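You operate a simulated robot arm through the tools that you are given. There is no shell and no other tool. Be economical: measure what you need, move in short steps, check, and stop when the job is done.

Carry out the task below with a simulated robot arm. There is one attempt and no reset: what you move stays moved.

## Task
Take the jar of green granulate and leave it on top of the small parts pack on the top of the material bench.
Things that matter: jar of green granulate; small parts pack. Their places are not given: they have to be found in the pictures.

The check looks at the end state, three seconds after you hand in, the way a careful person would. Anything else that was tipped, shoved, dropped, spilled or broken makes it a failure.

## Robot
A 7-joint arm with a two-finger parallel gripper, fixed in place. Base frame: the origin is at the foot of the arm, x ahead of it, y to its left, z up; the work surface is at about z = 800. Lengths are in mm, angles in degrees, forces in N, time in s.
With the tool pointing down near the work surface it reaches from about 300 to 700 mm from the base axis. Its first joint turns from -66.0 to 66.0 degrees. Payload 1.57 kg.
The tool frame sits at the grasp point between the pads (the TCP): z along the fingers, y along the line on which they close. The tips reach 30 mm beyond it. The gripper opens to 110 mm. The fingers are 24 mm wide and 12 mm thick; the gripper's body (48 by 112 mm) begins 78 mm behind the TCP.
Orientation is that of the tool frame in the base frame, as a unit quaternion [x, y, z, w]. With the fingers straight down and closing along the base's y, the tool's x points along the base's -x, its y along +y and its z along -z.

## Interface
- The arm moves only by the tool step_arm. Its argument "motion" is a list of rows, each an object (a shift or turn left out is 0, a gripper value left out holds the last) with "translation": the shift along the tool's x, y, z in units of 250 mm (1.0 is 250 mm), a list of three; "rot": the turn, a rotation vector about the tool's x, y, z in units of 90 degrees (1.0 is 90 degrees), a list of three; "grip": the finger opening in mm, from 0 to 110. In form: [{"translation": [dx, dy, dz], "rot": [ax, ay, az], "grip": grip}, ...]. A call has 1 to 20 rows; each row is the pose to reach, as a shift and turn from the pose commanded when the call began, along the tool's axes at that moment. A call with a number of a shift or a turn outside -1 to 1 is refused whole. Each row takes 0.2 s and may step no farther than 50 mm and 8.6 degrees from the row before; otherwise, or with a gripper value out of range, the whole call is refused. A pose out of reach is approached as far as the arm can. The call stops where the force on the tool passes 40 N (or 10 N more than at its start, if that is more) or the arm is blocked; 0.2 s more then pass. Each finger travels about 108 mm/s and halts on what it meets, pressing with about 38 N; the grip force reading is that of the motor and also rises with nothing between the fingers. The clock runs only during rows and for 0.2 s after the last one: add rows that repeat a pose to give the fingers time. It gives the time, the measured TCP pose, the force on the tool (base axes), the opening and the grip force at its end, in the units of the frame above (readings bear some noise).
- Cameras (640 x 400 px; columns grow to the right, rows downward): "scene" is fixed at [149.4, -379.8, 1407.5]; the picture's right is [0.89, -0.45, 0.00], its down [-0.25, -0.49, -0.83] and it looks along [0.37, 0.75, -0.55] (base axes); focal length 314 px, centre (320, 200). "wrist" rides on the gripper at [70, 16, -141] in the tool frame; the picture's right is [-0.23, 0.97, 0.00], its down [-0.86, -0.20, -0.48] and it looks along [-0.47, -0.11, 0.88] (tool axes); focal length 222 px, centre (320, 200).
- grab_frame(camera): a new picture of that camera. It takes no simulated time.
- locate(camera, pixels): there is no depth. For up to 12 entries [column, row, z] of the newest picture of that camera ("zoom" is the newest enlarged one), the place [x, y] in the base frame at which the ray of that pixel passes the height z, good to about 3 mm. It takes no simulated time.
- zoom(camera, box): a new picture of the part [left, top, right, bottom] of that camera's present view, enlarged. It takes no simulated time.
- finish_job(): hands the job in; it is judged then, once.

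Go step by step. Measure first, check grasps and placings, and put right what went wrong. The budget is 60 turns and 26 pictures, counting those below and the enlarged ones. Unless the task says otherwise, let go and move clear before handing in, and close with one line.

The tools are called by a JSON object that holds its "name" and its "arguments". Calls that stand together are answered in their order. step_arm: Moves the arm, as the interface text tells. Its arguments: {"type":"object","properties":{"motion":{"type":"array"}},"required":["motion"]} The other tools are called the same way: grab_frame (camera) takes a picture; locate (camera, pixels) gives the place at which the rays of pixels pass given heights; zoom (camera, box) takes an enlarged picture of a part of a camera's view; finish_job () hands the job in.

At the start:

```text
time: 0.0
position: [401.1, 108.5, 1111.1]
orientation: [0.0, 1.0, 0.0, 0.001]
force: [-0.3, 0.3, 0.8]
finger_gap: 109.8
gripper_force: 0.0
```

scene: 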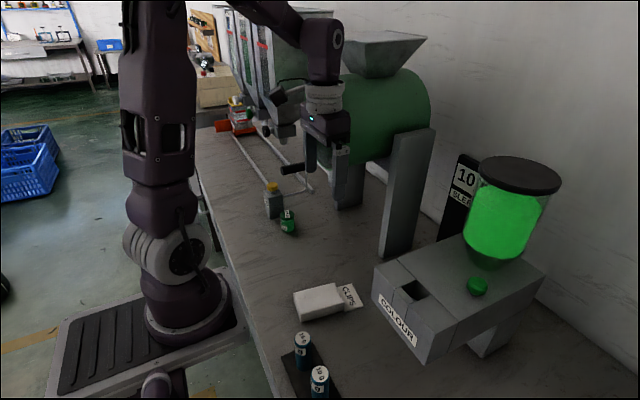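
wrist: 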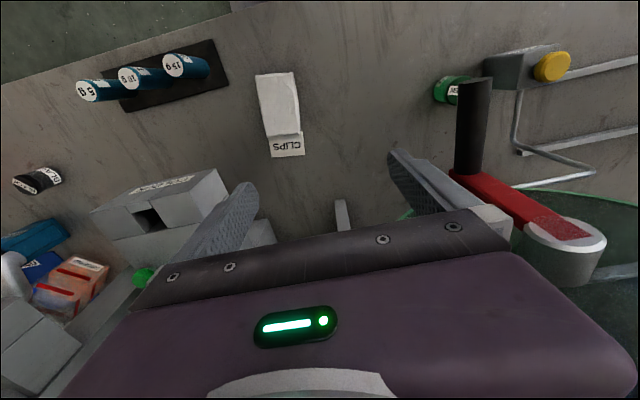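

The scene shows a small green labelled jar near (288,222) and a white CLIPS pack near (325,300). I'll zoom in on both.

{"name": "zoom", "arguments": {"camera": "scene", "box": [240, 170, 340, 250]}}

{"name": "zoom", "arguments": {"camera": "scene", "box": [270, 260, 390, 340]}}

{"name": "zoom", "arguments": {"camera": "wrist", "box": [400, 40, 600, 200]}}

```text
5.00 times, centred on (290, 210) of scene
```

zoom: 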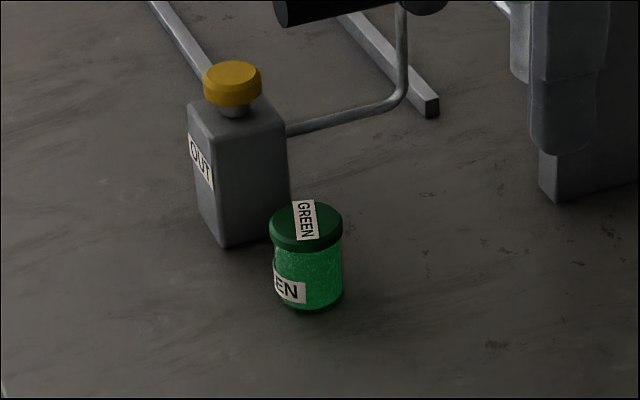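

```text
5.00 times, centred on (330, 300) of scene
```

zoom: 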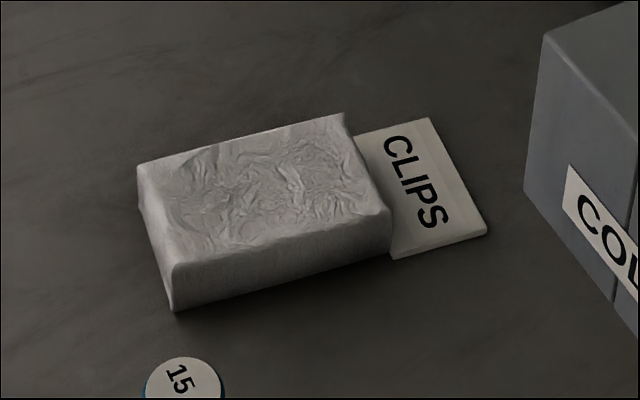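

```text
2.50 times, centred on (500, 120) of wrist
```

zoom: 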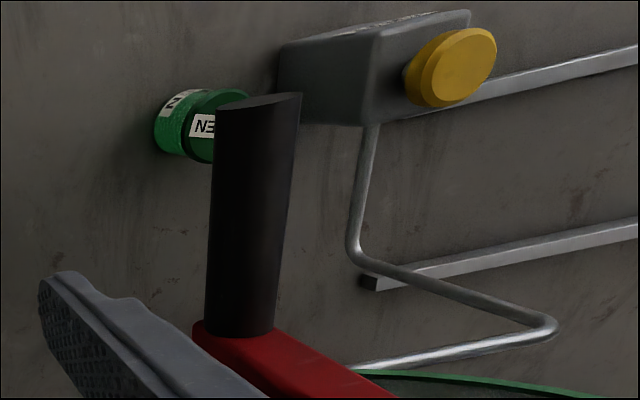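

Jar lid centre is about scene (287,215), base about (288,231). I'll locate the jar, the pack corners, the dispenser and the lever.

{"name": "locate", "arguments": {"camera": "scene", "pixels": [[287.6, 231.8, 800], [280, 228, 800], [294.5, 228, 800], [287.2, 215.4, 840], [287.2, 215.4, 850], [287.2, 215.4, 860], [270, 218.5, 800], [284, 215, 800], [272, 184, 880], [292, 169, 1000], [303, 172, 1000], [283, 170, 1000]]}}

{"name": "locate", "arguments": {"camera": "scene", "pixels": [[301, 322, 800], [344, 311, 800], [301, 313, 820], [343.5, 302, 820], [334.5, 282.5, 820], [294, 294, 820], [301, 313, 830], [343.5, 302, 830], [334.5, 282.5, 830], [294, 294, 830], [363, 306, 805], [352, 283.5, 805]]}}

{"name": "locate", "arguments": {"camera": "wrist", "pixels": [[434, 92, 820], [470, 90, 860], [551, 66, 880], [475, 82, 950], [475, 82, 1000], [475, 82, 1050], [465, 170, 950], [465, 170, 1000], [465, 170, 1050], [258, 76, 825], [296, 72, 825], [301, 133, 825]]}}

```text
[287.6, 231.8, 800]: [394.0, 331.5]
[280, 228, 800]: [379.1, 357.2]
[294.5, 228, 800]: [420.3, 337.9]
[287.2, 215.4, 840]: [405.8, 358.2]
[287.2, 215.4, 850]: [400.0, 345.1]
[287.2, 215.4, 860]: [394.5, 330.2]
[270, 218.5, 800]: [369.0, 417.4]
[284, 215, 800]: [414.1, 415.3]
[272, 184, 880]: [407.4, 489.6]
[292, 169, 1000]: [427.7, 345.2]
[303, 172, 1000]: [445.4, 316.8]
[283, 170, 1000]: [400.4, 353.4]
```

```text
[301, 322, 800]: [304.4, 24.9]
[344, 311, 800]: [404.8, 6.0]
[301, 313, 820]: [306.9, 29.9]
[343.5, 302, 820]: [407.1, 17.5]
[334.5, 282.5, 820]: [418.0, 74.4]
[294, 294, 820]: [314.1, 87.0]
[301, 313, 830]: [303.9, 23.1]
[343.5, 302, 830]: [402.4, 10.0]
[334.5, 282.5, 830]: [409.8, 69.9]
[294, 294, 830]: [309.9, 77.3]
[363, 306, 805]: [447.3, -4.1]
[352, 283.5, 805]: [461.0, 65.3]
```

```text
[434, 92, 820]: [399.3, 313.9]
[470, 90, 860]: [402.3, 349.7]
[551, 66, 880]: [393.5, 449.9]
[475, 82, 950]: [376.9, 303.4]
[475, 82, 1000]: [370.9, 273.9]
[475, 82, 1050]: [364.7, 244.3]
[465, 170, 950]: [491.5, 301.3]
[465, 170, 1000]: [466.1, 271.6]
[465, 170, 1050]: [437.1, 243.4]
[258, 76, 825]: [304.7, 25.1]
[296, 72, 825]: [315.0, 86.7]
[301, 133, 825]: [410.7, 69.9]
```

Both cameras triangulate the jar to about (402,351), roughly 45 wide and 46 tall, and the pack top to about (357,47) at z≈828. A lever handle tip sits near (359,234,1066). I'll back off and turn the tool -90° so the wrist camera looks towards +y and can map the lever.

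{"name": "step_arm", "arguments": {"motion": [{"translation": [0.011, -0.022, 0], "rot": [0, 0, -0.091]}, {"translation": [0.022, -0.044, 0], "rot": [0, 0, -0.182]}, {"translation": [0.033, -0.066, 0], "rot": [0, 0, -0.273]}, {"translation": [0.044, -0.088, 0], "rot": [0, 0, -0.364]}, {"translation": [0.055, -0.11, 0], "rot": [0, 0, -0.455]}, {"translation": [0.066, -0.132, 0], "rot": [0, 0, -0.546]}, {"translation": [0.077, -0.154, 0], "rot": [0, 0, -0.637]}, {"translation": [0.088, -0.176, 0], "rot": [0, 0, -0.728]}, {"translation": [0.1, -0.2, 0], "rot": [0, 0, -0.819]}, {"translation": [0.11, -0.22, 0], "rot": [0, 0, -0.91]}, {"translation": [0.12, -0.24, 0], "rot": [0, 0, -1]}, {"translation": [0.12, -0.24, 0], "rot": [0, 0, -1]}]}}

{"name": "grab_frame", "arguments": {"camera": "scene"}}

{"name": "grab_frame", "arguments": {"camera": "wrist"}}

```text
time: 2.6
position: [370.7, 47.4, 1111.6]
orientation: [0.708, -0.707, 0.001, -0.001]
force: [0.6, 0.1, -1.3]
finger_gap: 110.1
gripper_force: 0.1
```

```text
20 pictures are left
```

scene: 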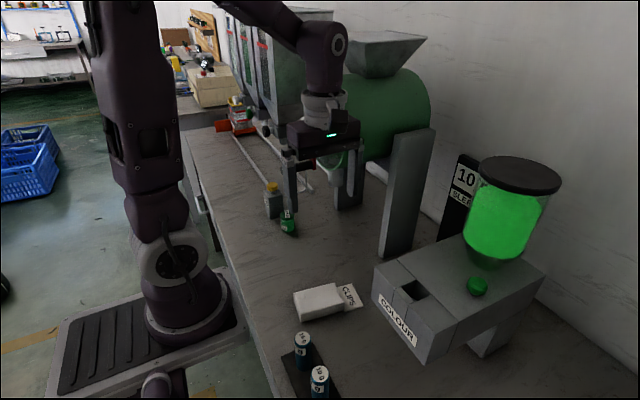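

```text
19 pictures are left
```

wrist: 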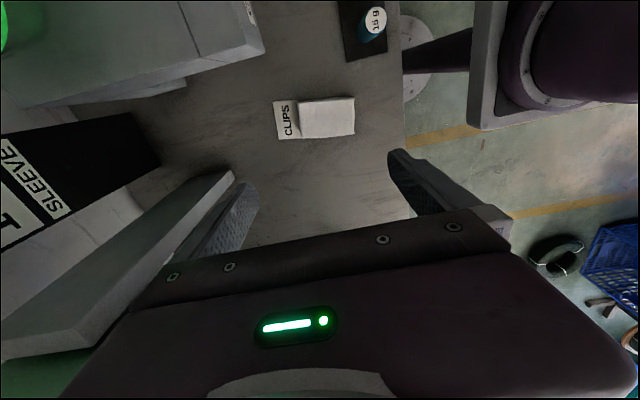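

The gripper still partly hides the lever from the scene camera. I'll zoom in on that region, since much of it shows between the fingers.

{"name": "zoom", "arguments": {"camera": "scene", "box": [250, 100, 410, 230]}}

{"name": "locate", "arguments": {"camera": "scene", "pixels": [[380, 250, 800], [408, 257, 800], [335, 205, 800], [361, 207, 800]]}}

```text
3.08 times, centred on (330, 165) of scene
```

zoom: 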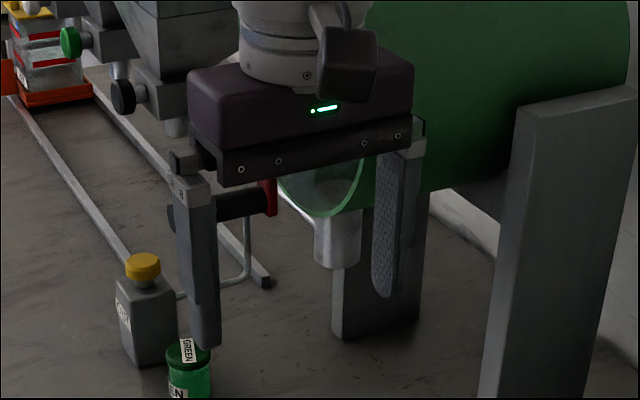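

```text
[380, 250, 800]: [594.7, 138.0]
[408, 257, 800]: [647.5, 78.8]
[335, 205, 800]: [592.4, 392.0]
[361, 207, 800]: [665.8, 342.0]
```

The geometry reads as a drum crank: handle tip near (359,234,1066), running along +x, with its arm going up to a hub near (460,252,1145). The dispenser box spans x 366–414, y 412–459, top z≈885, cap ≈913. I'll approach around the handle at low x, with the tool leaned 20° back. First I'll turn the tool back and retract in x.

{"name": "step_arm", "arguments": {"motion": [{"translation": [0, 0.022, -0.008], "rot": [0, 0, 0.091], "grip": 75}, {"translation": [0, 0.044, -0.016], "rot": [0, 0, 0.182]}, {"translation": [0, 0.066, -0.024], "rot": [0, 0, 0.273]}, {"translation": [0, 0.088, -0.032], "rot": [0, 0, 0.364]}, {"translation": [0, 0.11, -0.04], "rot": [0, 0, 0.455]}, {"translation": [0, 0.132, -0.048], "rot": [0, 0, 0.546]}, {"translation": [0, 0.154, -0.056], "rot": [0, 0, 0.637]}, {"translation": [0, 0.176, -0.064], "rot": [0, 0, 0.728]}, {"translation": [0, 0.2, -0.072], "rot": [0, 0, 0.819]}, {"translation": [0, 0.22, -0.08], "rot": [0, 0, 0.91]}, {"translation": [0, 0.24, -0.08], "rot": [0, 0, 1]}, {"translation": [0, 0.24, -0.08], "rot": [0, 0, 1]}]}}

{"name": "grab_frame", "arguments": {"camera": "wrist"}}

{"name": "grab_frame", "arguments": {"camera": "scene"}}

```text
time: 5.2
position: [312.2, 48.3, 1128.6]
orientation: [0.001, 1.0, 0.0, 0.0]
force: [-0.5, 0.0, 0.0]
finger_gap: 75.0
gripper_force: 0.2
```

```text
17 pictures are left
```

wrist: 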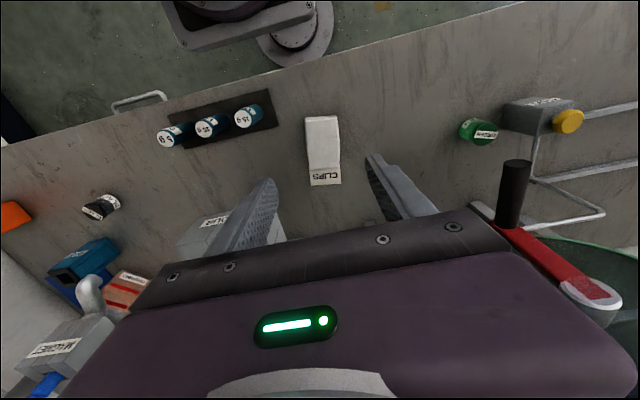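

```text
16 pictures are left
```

scene: 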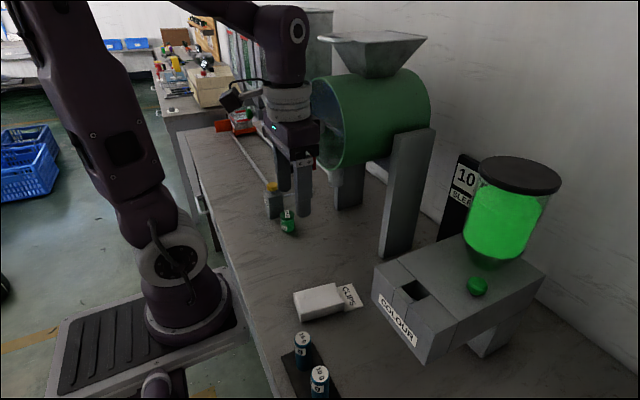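

The new wrist view confirms the handle tip at about (358,232,1066) and the hub near (450,253,1145). I'm sweeping to +y at x≈302, clear of both.

{"name": "step_arm", "arguments": {"motion": [{"translation": [0.01, 0.16, 0]}, {"translation": [0.02, 0.33, 0]}, {"translation": [0.03, 0.5, 0]}, {"translation": [0.04, 0.67, 0]}, {"translation": [0.04, 0.84, 0]}, {"translation": [0.04, 1.0, 0]}, {"translation": [0.04, 1.0, 0]}]}}

{"name": "grab_frame", "arguments": {"camera": "wrist"}}

```text
time: 6.8
position: [300.5, 300.4, 1130.9]
orientation: [-0.001, 1.0, 0.0, 0.001]
force: [-0.2, -0.3, -0.3]
finger_gap: 75.0
gripper_force: 0.1
```

```text
15 pictures are left
```

wrist: 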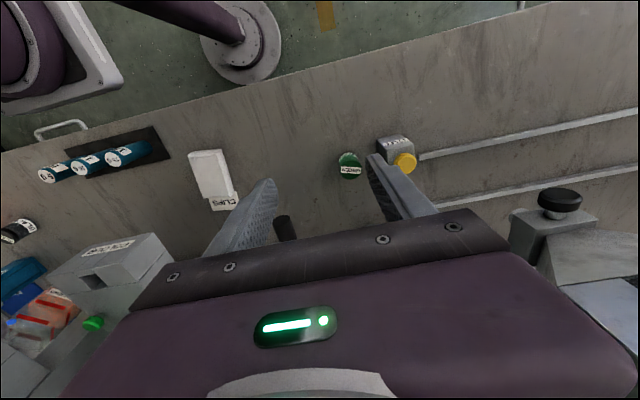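

The jar lid is visible at about (350,168). I'll zoom in to refine the jar position before tilting.

{"name": "zoom", "arguments": {"camera": "wrist", "box": [310, 125, 430, 200]}}

```text
5.33 times, centred on (370, 162) of wrist
```

zoom: 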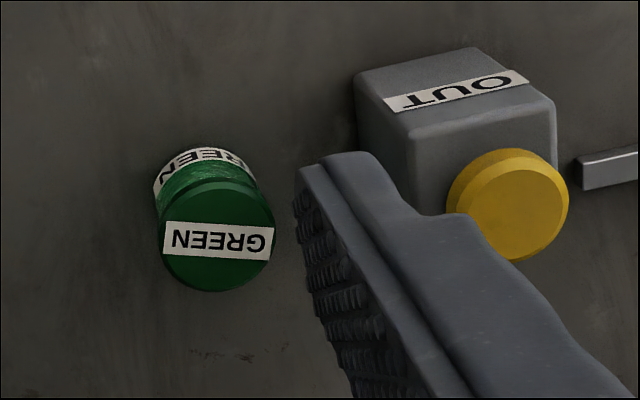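

{"name": "locate", "arguments": {"camera": "zoom", "pixels": [[217, 238, 845], [217, 238, 855], [159, 235, 845], [275, 240, 845], [219, 292, 845], [207, 148, 800], [155, 200, 800], [507, 200, 913], [355, 80, 885], [408, 138, 885]]}}

```text
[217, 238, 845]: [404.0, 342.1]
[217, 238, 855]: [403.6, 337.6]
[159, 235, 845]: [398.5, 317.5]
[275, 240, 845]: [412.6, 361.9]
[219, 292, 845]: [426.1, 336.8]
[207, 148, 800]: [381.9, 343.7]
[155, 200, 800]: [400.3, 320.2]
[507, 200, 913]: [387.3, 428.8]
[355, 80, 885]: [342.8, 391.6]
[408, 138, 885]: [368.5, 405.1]
```

Wrist gives (404,342) and scene (402,351) for the jar, so I take about (402,346) and will refine closer in. I'm leaning the tool 20°, going to y≈346 and descending at x≈300, clear of everything.

{"name": "step_arm", "arguments": {"motion": [{"translation": [0, 0.06, 0], "rot": [0, -0.074, 0]}, {"translation": [0, 0.12, 0], "rot": [0, -0.148, 0]}, {"translation": [0, 0.184, 0], "rot": [0, -0.222, 0]}, {"translation": [0, 0.184, 0.16], "rot": [0, -0.222, 0]}, {"translation": [0, 0.184, 0.32], "rot": [0, -0.222, 0]}, {"translation": [0, 0.184, 0.48], "rot": [0, -0.222, 0]}, {"translation": [0, 0.184, 0.64], "rot": [0, -0.222, 0]}, {"translation": [0, 0.184, 0.8], "rot": [0, -0.222, 0]}, {"translation": [0, 0.184, 0.8], "rot": [0, -0.222, 0]}]}}

{"name": "grab_frame", "arguments": {"camera": "wrist"}}

{"name": "grab_frame", "arguments": {"camera": "scene"}}

```text
time: 8.8
position: [302.8, 345.4, 930.6]
orientation: [0.0, 0.985, 0.0, 0.173]
force: [-0.1, 0.3, -0.9]
finger_gap: 75.0
gripper_force: 0.1
```

```text
13 pictures are left
```

wrist: 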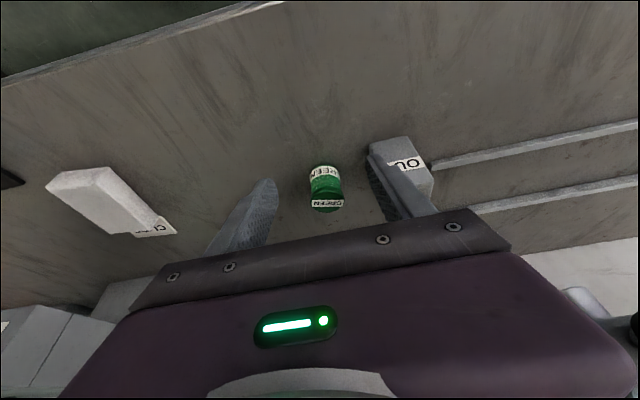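

```text
12 pictures are left
```

scene: 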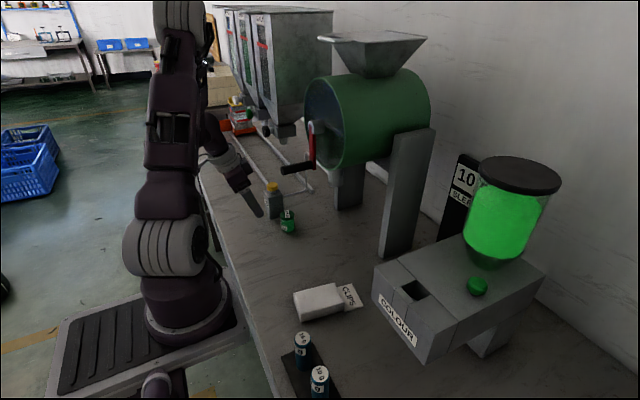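

The scene confirms the crank layout, with the gripper clear on the base side of it. I'll measure the jar more closely from both cameras.

{"name": "zoom", "arguments": {"camera": "wrist", "box": [280, 145, 376, 225]}}

{"name": "zoom", "arguments": {"camera": "scene", "box": [230, 170, 330, 245]}}

```text
5.00 times, centred on (328, 185) of wrist
```

zoom: 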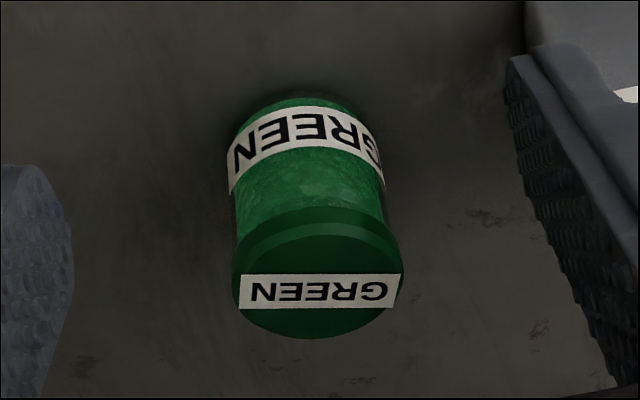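

```text
5.33 times, centred on (280, 208) of scene
```

zoom: 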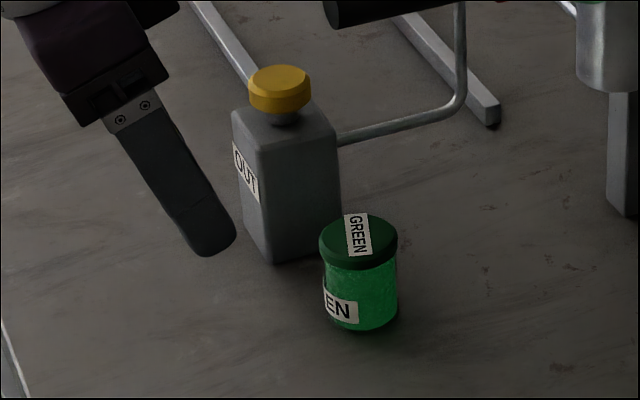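

{"name": "locate", "arguments": {"camera": "wrist", "pixels": [[327.6, 202.4, 845], [327.6, 202.4, 855], [310.6, 202, 850], [344.7, 202, 850], [327.6, 212.6, 850], [323, 164, 800], [312, 178, 800]]}}

{"name": "locate", "arguments": {"camera": "scene", "pixels": [[287.2, 215.2, 845], [287.2, 215.2, 850], [287.2, 215.2, 855], [287.8, 232.3, 800]]}}

```text
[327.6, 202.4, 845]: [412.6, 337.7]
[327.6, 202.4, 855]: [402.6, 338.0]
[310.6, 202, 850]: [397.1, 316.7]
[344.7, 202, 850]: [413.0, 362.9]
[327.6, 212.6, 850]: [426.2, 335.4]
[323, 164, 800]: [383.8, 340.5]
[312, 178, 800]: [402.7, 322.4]
```

```text
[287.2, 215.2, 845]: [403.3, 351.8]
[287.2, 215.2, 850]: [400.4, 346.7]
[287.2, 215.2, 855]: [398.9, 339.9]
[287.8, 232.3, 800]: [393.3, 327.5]
```

Combined, the jar is about (403,341), top ≈853, Ø≈47. I'm moving above it with the tips at about z 884.

{"name": "step_arm", "arguments": {"motion": [{"translation": [-0.116, -0.006, 0.07]}, {"translation": [-0.233, -0.012, 0.141]}, {"translation": [-0.349, -0.018, 0.212]}, {"translation": [-0.349, -0.018, 0.212]}]}}

{"name": "grab_frame", "arguments": {"camera": "wrist"}}

{"name": "zoom", "arguments": {"camera": "scene", "box": [210, 90, 370, 250]}}

```text
time: 9.8
position: [402.0, 341.5, 911.1]
orientation: [0.0, 0.985, 0.0, 0.173]
force: [0.1, -0.2, 0.8]
finger_gap: 75.0
gripper_force: 0.0
```

```text
9 pictures are left
```

wrist: 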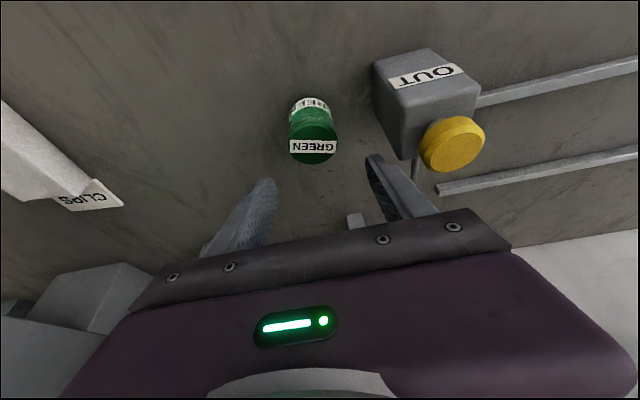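

```text
2.50 times, centred on (290, 170) of scene
```

zoom: 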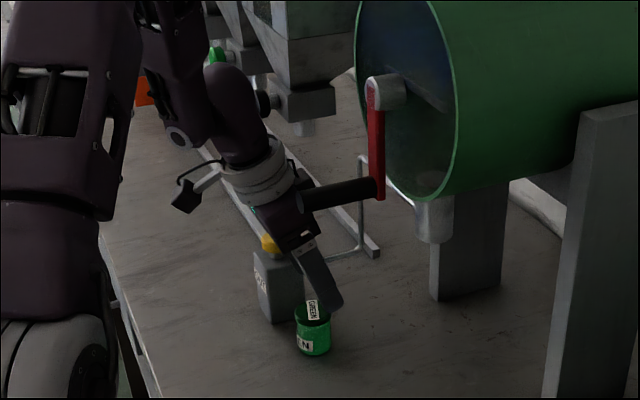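

{"name": "locate", "arguments": {"camera": "wrist", "pixels": [[313.5, 147, 850], [313.5, 147, 855], [289, 146, 850], [338, 147, 850], [313, 165, 850], [307, 97, 800], [443, 150, 913]]}}

```text
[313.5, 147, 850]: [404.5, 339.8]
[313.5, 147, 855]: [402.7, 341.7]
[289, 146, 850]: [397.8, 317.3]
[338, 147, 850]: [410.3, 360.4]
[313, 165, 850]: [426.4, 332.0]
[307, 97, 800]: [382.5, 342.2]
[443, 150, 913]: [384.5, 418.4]
```

The jar is at about (404,340), between the fingers, and the gripper body passes clear of the dispenser cap. I'm descending to TCP z≈840.

{"name": "step_arm", "arguments": {"motion": [{"translation": [0.03, -0.008, 0.09], "grip": 72}, {"translation": [0.06, -0.008, 0.18]}, {"translation": [0.09, -0.008, 0.27]}, {"translation": [0.09, -0.008, 0.27]}]}}

{"name": "grab_frame", "arguments": {"camera": "wrist"}}

```text
time: 10.8
position: [404.9, 339.6, 839.3]
orientation: [0.0, 0.985, 0.0, 0.174]
force: [0.5, -0.2, 0.8]
finger_gap: 72.1
gripper_force: 0.1
```

```text
7 pictures are left
```

wrist: 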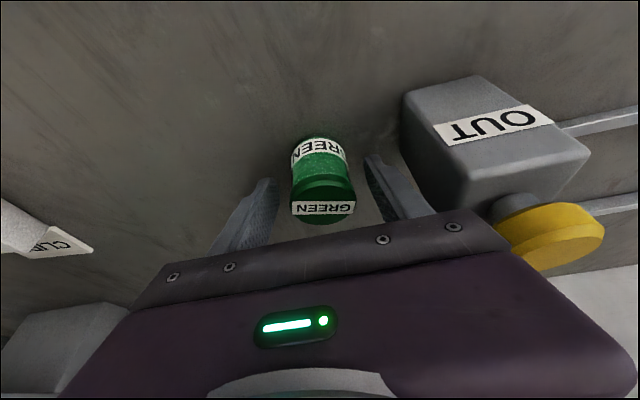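

{"name": "locate", "arguments": {"camera": "wrist", "pixels": [[323, 206, 852], [291, 205, 852], [356, 206, 852], [319, 136, 800]]}}

```text
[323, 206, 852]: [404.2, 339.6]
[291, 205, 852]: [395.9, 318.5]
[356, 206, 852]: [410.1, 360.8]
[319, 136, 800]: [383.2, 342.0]
```

The jar is centred at (404,340), matching the TCP. I'm closing on it now.

{"name": "step_arm", "arguments": {"motion": [{"translation": [0, 0, 0], "grip": 60}, {"translation": [0, 0, 0], "grip": 50}, {"translation": [0, 0, 0], "grip": 42}, {"translation": [0, 0, 0], "grip": 36}, {"translation": [0, 0, 0], "grip": 36}, {"translation": [0, 0, 0], "grip": 36}]}}

```text
time: 12.2
position: [404.4, 338.5, 838.2]
orientation: [0.0, 0.985, 0.0, 0.175]
force: [-0.4, 0.3, 1.9]
finger_gap: 42.2
gripper_force: 38.0
```

It's gripped at a gap of 42 mm with 38 N. I'm lifting straight up, then retracting in x.

{"name": "step_arm", "arguments": {"motion": [{"translation": [-0.027, 0, -0.075]}, {"translation": [-0.055, 0, -0.15]}, {"translation": [-0.082, 0, -0.226]}, {"translation": [0.04, 0, -0.284]}, {"translation": [0.16, 0, -0.342]}, {"translation": [0.28, 0, -0.4]}, {"translation": [0.28, 0, -0.4]}]}}

{"name": "grab_frame", "arguments": {"camera": "scene"}}

```text
time: 13.8
position: [304.6, 335.7, 909.8]
orientation: [0.0, 0.985, 0.0, 0.175]
force: [0.4, -0.2, -1.1]
finger_gap: 41.8
gripper_force: 37.8
```

```text
6 pictures are left
```

scene: 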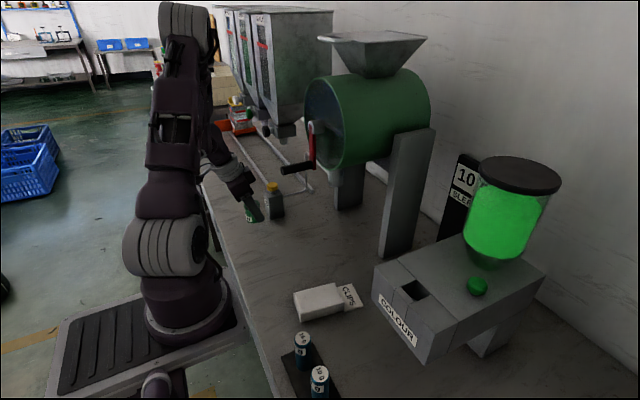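

The jar has left the bench and is held. I'm sweeping towards the pack with a slight rise, at low x and below/inside the crank handle.

{"name": "step_arm", "arguments": {"motion": [{"translation": [-0.02, -0.1, -0.056]}, {"translation": [-0.041, -0.25, -0.113]}, {"translation": [-0.041, -0.4, -0.113]}, {"translation": [-0.041, -0.55, -0.113]}, {"translation": [-0.041, -0.7, -0.113]}, {"translation": [-0.041, -0.85, -0.113]}, {"translation": [-0.041, -1.0, -0.113]}, {"translation": [-0.041, -1.0, -0.113]}]}}

{"name": "zoom", "arguments": {"camera": "scene", "box": [230, 190, 390, 350]}}

```text
time: 15.1
position: [341.0, 221.9, 941.7]
orientation: [-0.017, 0.987, 0.001, 0.163]
force: [-10.8, 0.1, -0.3]
finger_gap: 41.8
gripper_force: 38.3
out of reach, approached as far as the arm can: row 3, 4, 5, 6
stopped in row 6: the force on the tool passed its limit (the readings are from after the stop); the commanded pose is now the measured one
```

```text
2.50 times, centred on (310, 270) of scene
```

zoom: 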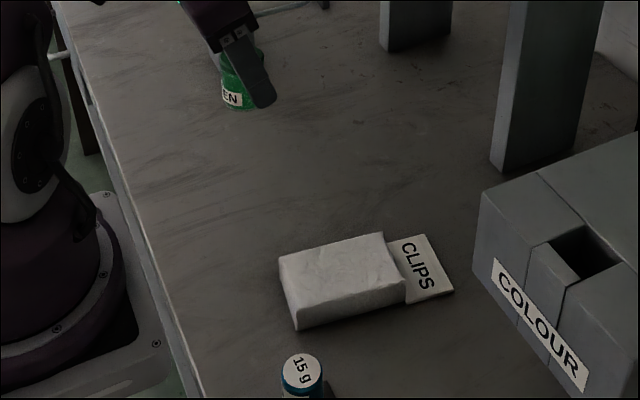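

The arm ran out of reach close in, drifted to x=341 and stopped on force, possibly touching the crank handle. I'll look before moving.

{"name": "zoom", "arguments": {"camera": "scene", "box": [190, 80, 350, 240]}}

```text
2.50 times, centred on (270, 160) of scene
```

zoom: 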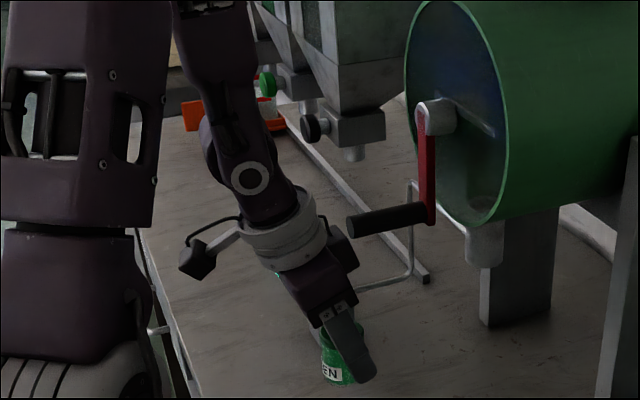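

The crank tip is still at scene (283,170), unmoved, but the gripper body is right beside it. I'll back off the way I came, to (304,335), then cross higher with the tool vertical as I did before.

{"name": "step_arm", "arguments": {"motion": [{"translation": [-0.003, 0.06, 0.001]}, {"translation": [-0.006, 0.15, 0.001]}, {"translation": [-0.008, 0.24, 0.002]}, {"translation": [0.06, 0.35, -0.02]}, {"translation": [0.125, 0.457, -0.044]}, {"translation": [0.125, 0.457, -0.044]}]}}

```text
time: 16.5
position: [305.4, 332.9, 942.6]
orientation: [-0.013, 0.986, 0.002, 0.164]
force: [0.2, -0.3, -0.7]
finger_gap: 42.1
gripper_force: 38.0
```

I'm free of contact and the jar is still held at 42 mm. I'm rising to z≈1132, then straightening the tool.

{"name": "step_arm", "arguments": {"motion": [{"translation": [-0.049, 0, -0.144]}, {"translation": [-0.098, 0, -0.288]}, {"translation": [-0.147, 0, -0.432]}, {"translation": [-0.196, 0, -0.576]}, {"translation": [-0.245, -0.003, -0.72]}, {"translation": [-0.245, -0.003, -0.72], "rot": [0, 0.07, 0]}, {"translation": [-0.245, -0.003, -0.72], "rot": [0, 0.14, 0]}, {"translation": [-0.245, -0.003, -0.72], "rot": [0, 0.209, 0]}, {"translation": [-0.245, -0.003, -0.72], "rot": [0, 0.209, 0]}]}}

```text
time: 18.5
position: [305.0, 334.1, 1133.8]
orientation: [-0.014, 1.0, -0.001, 0.0]
force: [-0.8, 0.7, -0.4]
finger_gap: 42.0
gripper_force: 37.9
```

I'm vertical at (305,334,1134) and crossing back at x≈303, the path already proven clear.

{"name": "step_arm", "arguments": {"motion": [{"translation": [0.005, -0.16, -0.02]}, {"translation": [0.01, -0.33, -0.04]}, {"translation": [0.015, -0.5, -0.04]}, {"translation": [0.02, -0.67, -0.04]}, {"translation": [0.025, -0.84, -0.04]}, {"translation": [0.028, -1.0, -0.04]}, {"translation": [0.028, -1.0, -0.04]}]}}

```text
time: 20.1
position: [304.9, 84.5, 1143.8]
orientation: [-0.014, 1.0, -0.001, 0.0]
force: [0.1, -0.2, -0.9]
finger_gap: 42.0
gripper_force: 38.0
```

That's past the crank. I'm now yawing so the lean will go towards +y, which keeps the wrist in reach over the pack, while moving over the pack centre (357,47).

{"name": "step_arm", "arguments": {"motion": [{"translation": [-0.02, -0.015, 0], "rot": [0, 0, 0.091]}, {"translation": [-0.04, -0.03, 0], "rot": [0, 0, 0.182]}, {"translation": [-0.06, -0.045, 0], "rot": [0, 0, 0.273]}, {"translation": [-0.08, -0.06, 0], "rot": [0, 0, 0.364]}, {"translation": [-0.1, -0.075, 0], "rot": [0, 0, 0.455]}, {"translation": [-0.12, -0.09, 0], "rot": [0, 0, 0.546]}, {"translation": [-0.14, -0.105, 0], "rot": [0, 0, 0.637]}, {"translation": [-0.16, -0.12, 0], "rot": [0, 0, 0.728]}, {"translation": [-0.18, -0.135, 0], "rot": [0, 0, 0.819]}, {"translation": [-0.19, -0.145, 0], "rot": [0, 0, 0.91]}, {"translation": [-0.204, -0.154, 0], "rot": [0, 0, 1]}, {"translation": [-0.204, -0.154, 0], "rot": [0, 0, 1]}]}}

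```text
time: 22.7
position: [357.0, 46.9, 1143.9]
orientation: [0.698, 0.716, 0.0, 0.001]
force: [-0.2, 0.1, -1.2]
finger_gap: 41.6
gripper_force: 37.9
```

I'm over the pack at (357,47). I'm applying the 20° lean so the jar is upright again, then descending to z≈940.

{"name": "step_arm", "arguments": {"motion": [{"translation": [0, 0, 0], "rot": [0, -0.075, 0]}, {"translation": [0, 0, 0], "rot": [0, -0.15, 0]}, {"translation": [0, 0, 0], "rot": [0, -0.223, 0]}, {"translation": [0, 0, 0.16], "rot": [0, -0.223, 0]}, {"translation": [0, 0, 0.32], "rot": [0, -0.223, 0]}, {"translation": [0, 0, 0.48], "rot": [0, -0.223, 0]}, {"translation": [0, 0, 0.64], "rot": [0, -0.223, 0]}, {"translation": [0, 0, 0.816], "rot": [0, -0.223, 0]}, {"translation": [0, 0, 0.816], "rot": [0, -0.223, 0]}]}}

{"name": "grab_frame", "arguments": {"camera": "scene"}}

```text
time: 24.7
position: [360.1, 47.0, 939.3]
orientation: [0.686, 0.706, -0.121, 0.126]
force: [0.4, 1.0, -0.8]
finger_gap: 42.0
gripper_force: 37.9
```

```text
3 pictures are left
```

scene: 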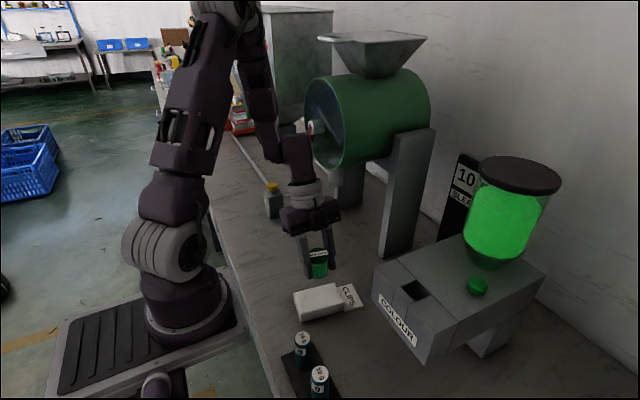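

The jar hangs just above the pack at scene (318,263). I'm descending to z≈885 and will zoom there to check its tilt and height over the pack.

{"name": "step_arm", "arguments": {"motion": [{"translation": [0.025, -0.004, 0.067]}, {"translation": [0.05, -0.008, 0.135]}, {"translation": [0.075, -0.0124, 0.2026]}, {"translation": [0.075, -0.0124, 0.2026]}]}}

{"name": "zoom", "arguments": {"camera": "scene", "box": [270, 230, 380, 340]}}

```text
time: 25.7
position: [355.2, 47.2, 884.8]
orientation: [0.686, 0.706, -0.121, 0.127]
force: [-0.4, -0.5, -1.1]
finger_gap: 41.9
gripper_force: 38.5
```

```text
3.64 times, centred on (325, 285) of scene
```

zoom: 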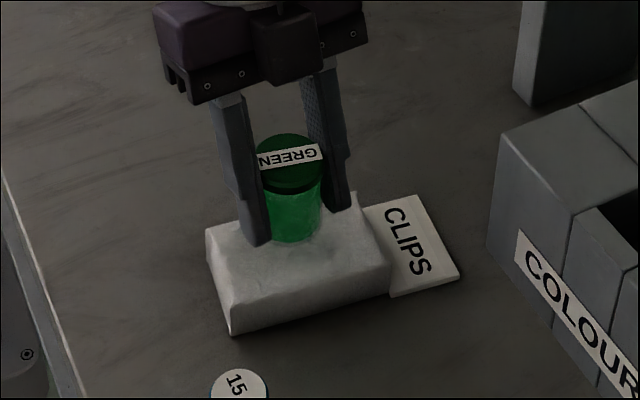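

The jar is upright and centred over the pack with roughly 18 mm to go. I'm lowering 15 mm, then small steps on force.

{"name": "step_arm", "arguments": {"motion": [{"translation": [0.0103, 0, 0.028]}, {"translation": [0.0206, 0, 0.0563]}, {"translation": [0.0206, 0, 0.0563]}]}}

```text
time: 26.5
position: [356.1, 47.4, 869.9]
orientation: [0.686, 0.706, -0.122, 0.126]
force: [-0.5, -0.3, -1.1]
finger_gap: 41.9
gripper_force: 38.3
```

{"name": "step_arm", "arguments": {"motion": [{"translation": [0.0028, 0, 0.0075]}, {"translation": [0.0028, 0, 0.0075]}]}}

```text
time: 27.1
position: [354.6, 47.4, 868.9]
orientation: [0.686, 0.706, -0.122, 0.127]
force: [-0.1, 2.9, 36.0]
finger_gap: 41.8
gripper_force: 37.8
```

Contact: 36 N upwards at z≈869. I'm easing up about 1 mm to relieve it.

{"name": "step_arm", "arguments": {"motion": [{"translation": [-0.0014, 0, -0.0038]}, {"translation": [-0.0014, 0, -0.0038]}]}}

```text
time: 27.7
position: [354.0, 47.3, 868.3]
orientation: [0.686, 0.706, -0.123, 0.126]
force: [1.9, -2.0, 6.9]
finger_gap: 41.7
gripper_force: 38.1
```

The residual contact is light at 7 N. I'm opening slowly.

{"name": "step_arm", "arguments": {"motion": [{"translation": [0, 0, 0], "grip": 44}, {"translation": [0, 0, 0], "grip": 48}, {"translation": [0, 0, 0], "grip": 54}, {"translation": [0, 0, 0], "grip": 62}, {"translation": [0, 0, 0], "grip": 70}, {"translation": [0, 0, 0], "grip": 74}, {"translation": [0, 0, 0], "grip": 74}]}}

{"name": "zoom", "arguments": {"camera": "scene", "box": [270, 230, 380, 340]}}

```text
time: 29.3
position: [354.7, 47.4, 868.9]
orientation: [0.686, 0.706, -0.122, 0.126]
force: [-0.5, 0.2, -0.5]
finger_gap: 74.0
gripper_force: 0.1
```

```text
3.64 times, centred on (325, 285) of scene
```

zoom: 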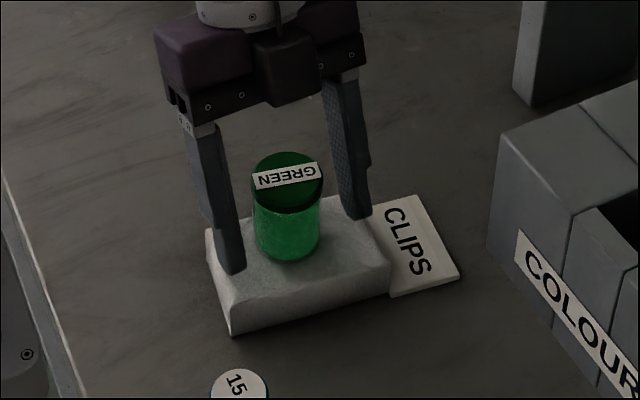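

The jar stands upright and alone on the pack, with the fingers clear on both sides. I'm retracting straight up, reversing the descent.

{"name": "step_arm", "arguments": {"motion": [{"translation": [-0.0275, 0, -0.075]}, {"translation": [-0.055, 0, -0.15]}, {"translation": [-0.096, 0, -0.262]}, {"translation": [-0.1376, 0, -0.375]}, {"translation": [-0.1376, 0, -0.375]}]}}

{"name": "grab_frame", "arguments": {"camera": "scene"}}

```text
time: 30.5
position: [355.8, 48.9, 970.2]
orientation: [0.686, 0.706, -0.123, 0.125]
force: [0.2, -0.6, 0.0]
finger_gap: 74.0
gripper_force: 0.1
```

```text
0 pictures are left
```

scene: 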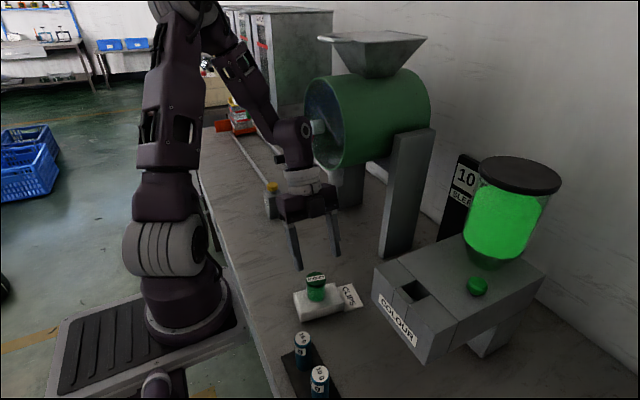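

The last picture shows the jar upright on the pack at scene (316,287). The gripper is well clear above it and the weights and dispenser are in place, so I'm handing in.

{"name": "finish_job", "arguments": {}}

```text
The job is handed in.
```

The jar of green granulate is standing upright on top of the CLIPS small parts pack, released, with the arm clear. On the way over, the arm stopped once on force beside the drum's crank handle; a zoomed picture taken then showed the handle hadn't moved.
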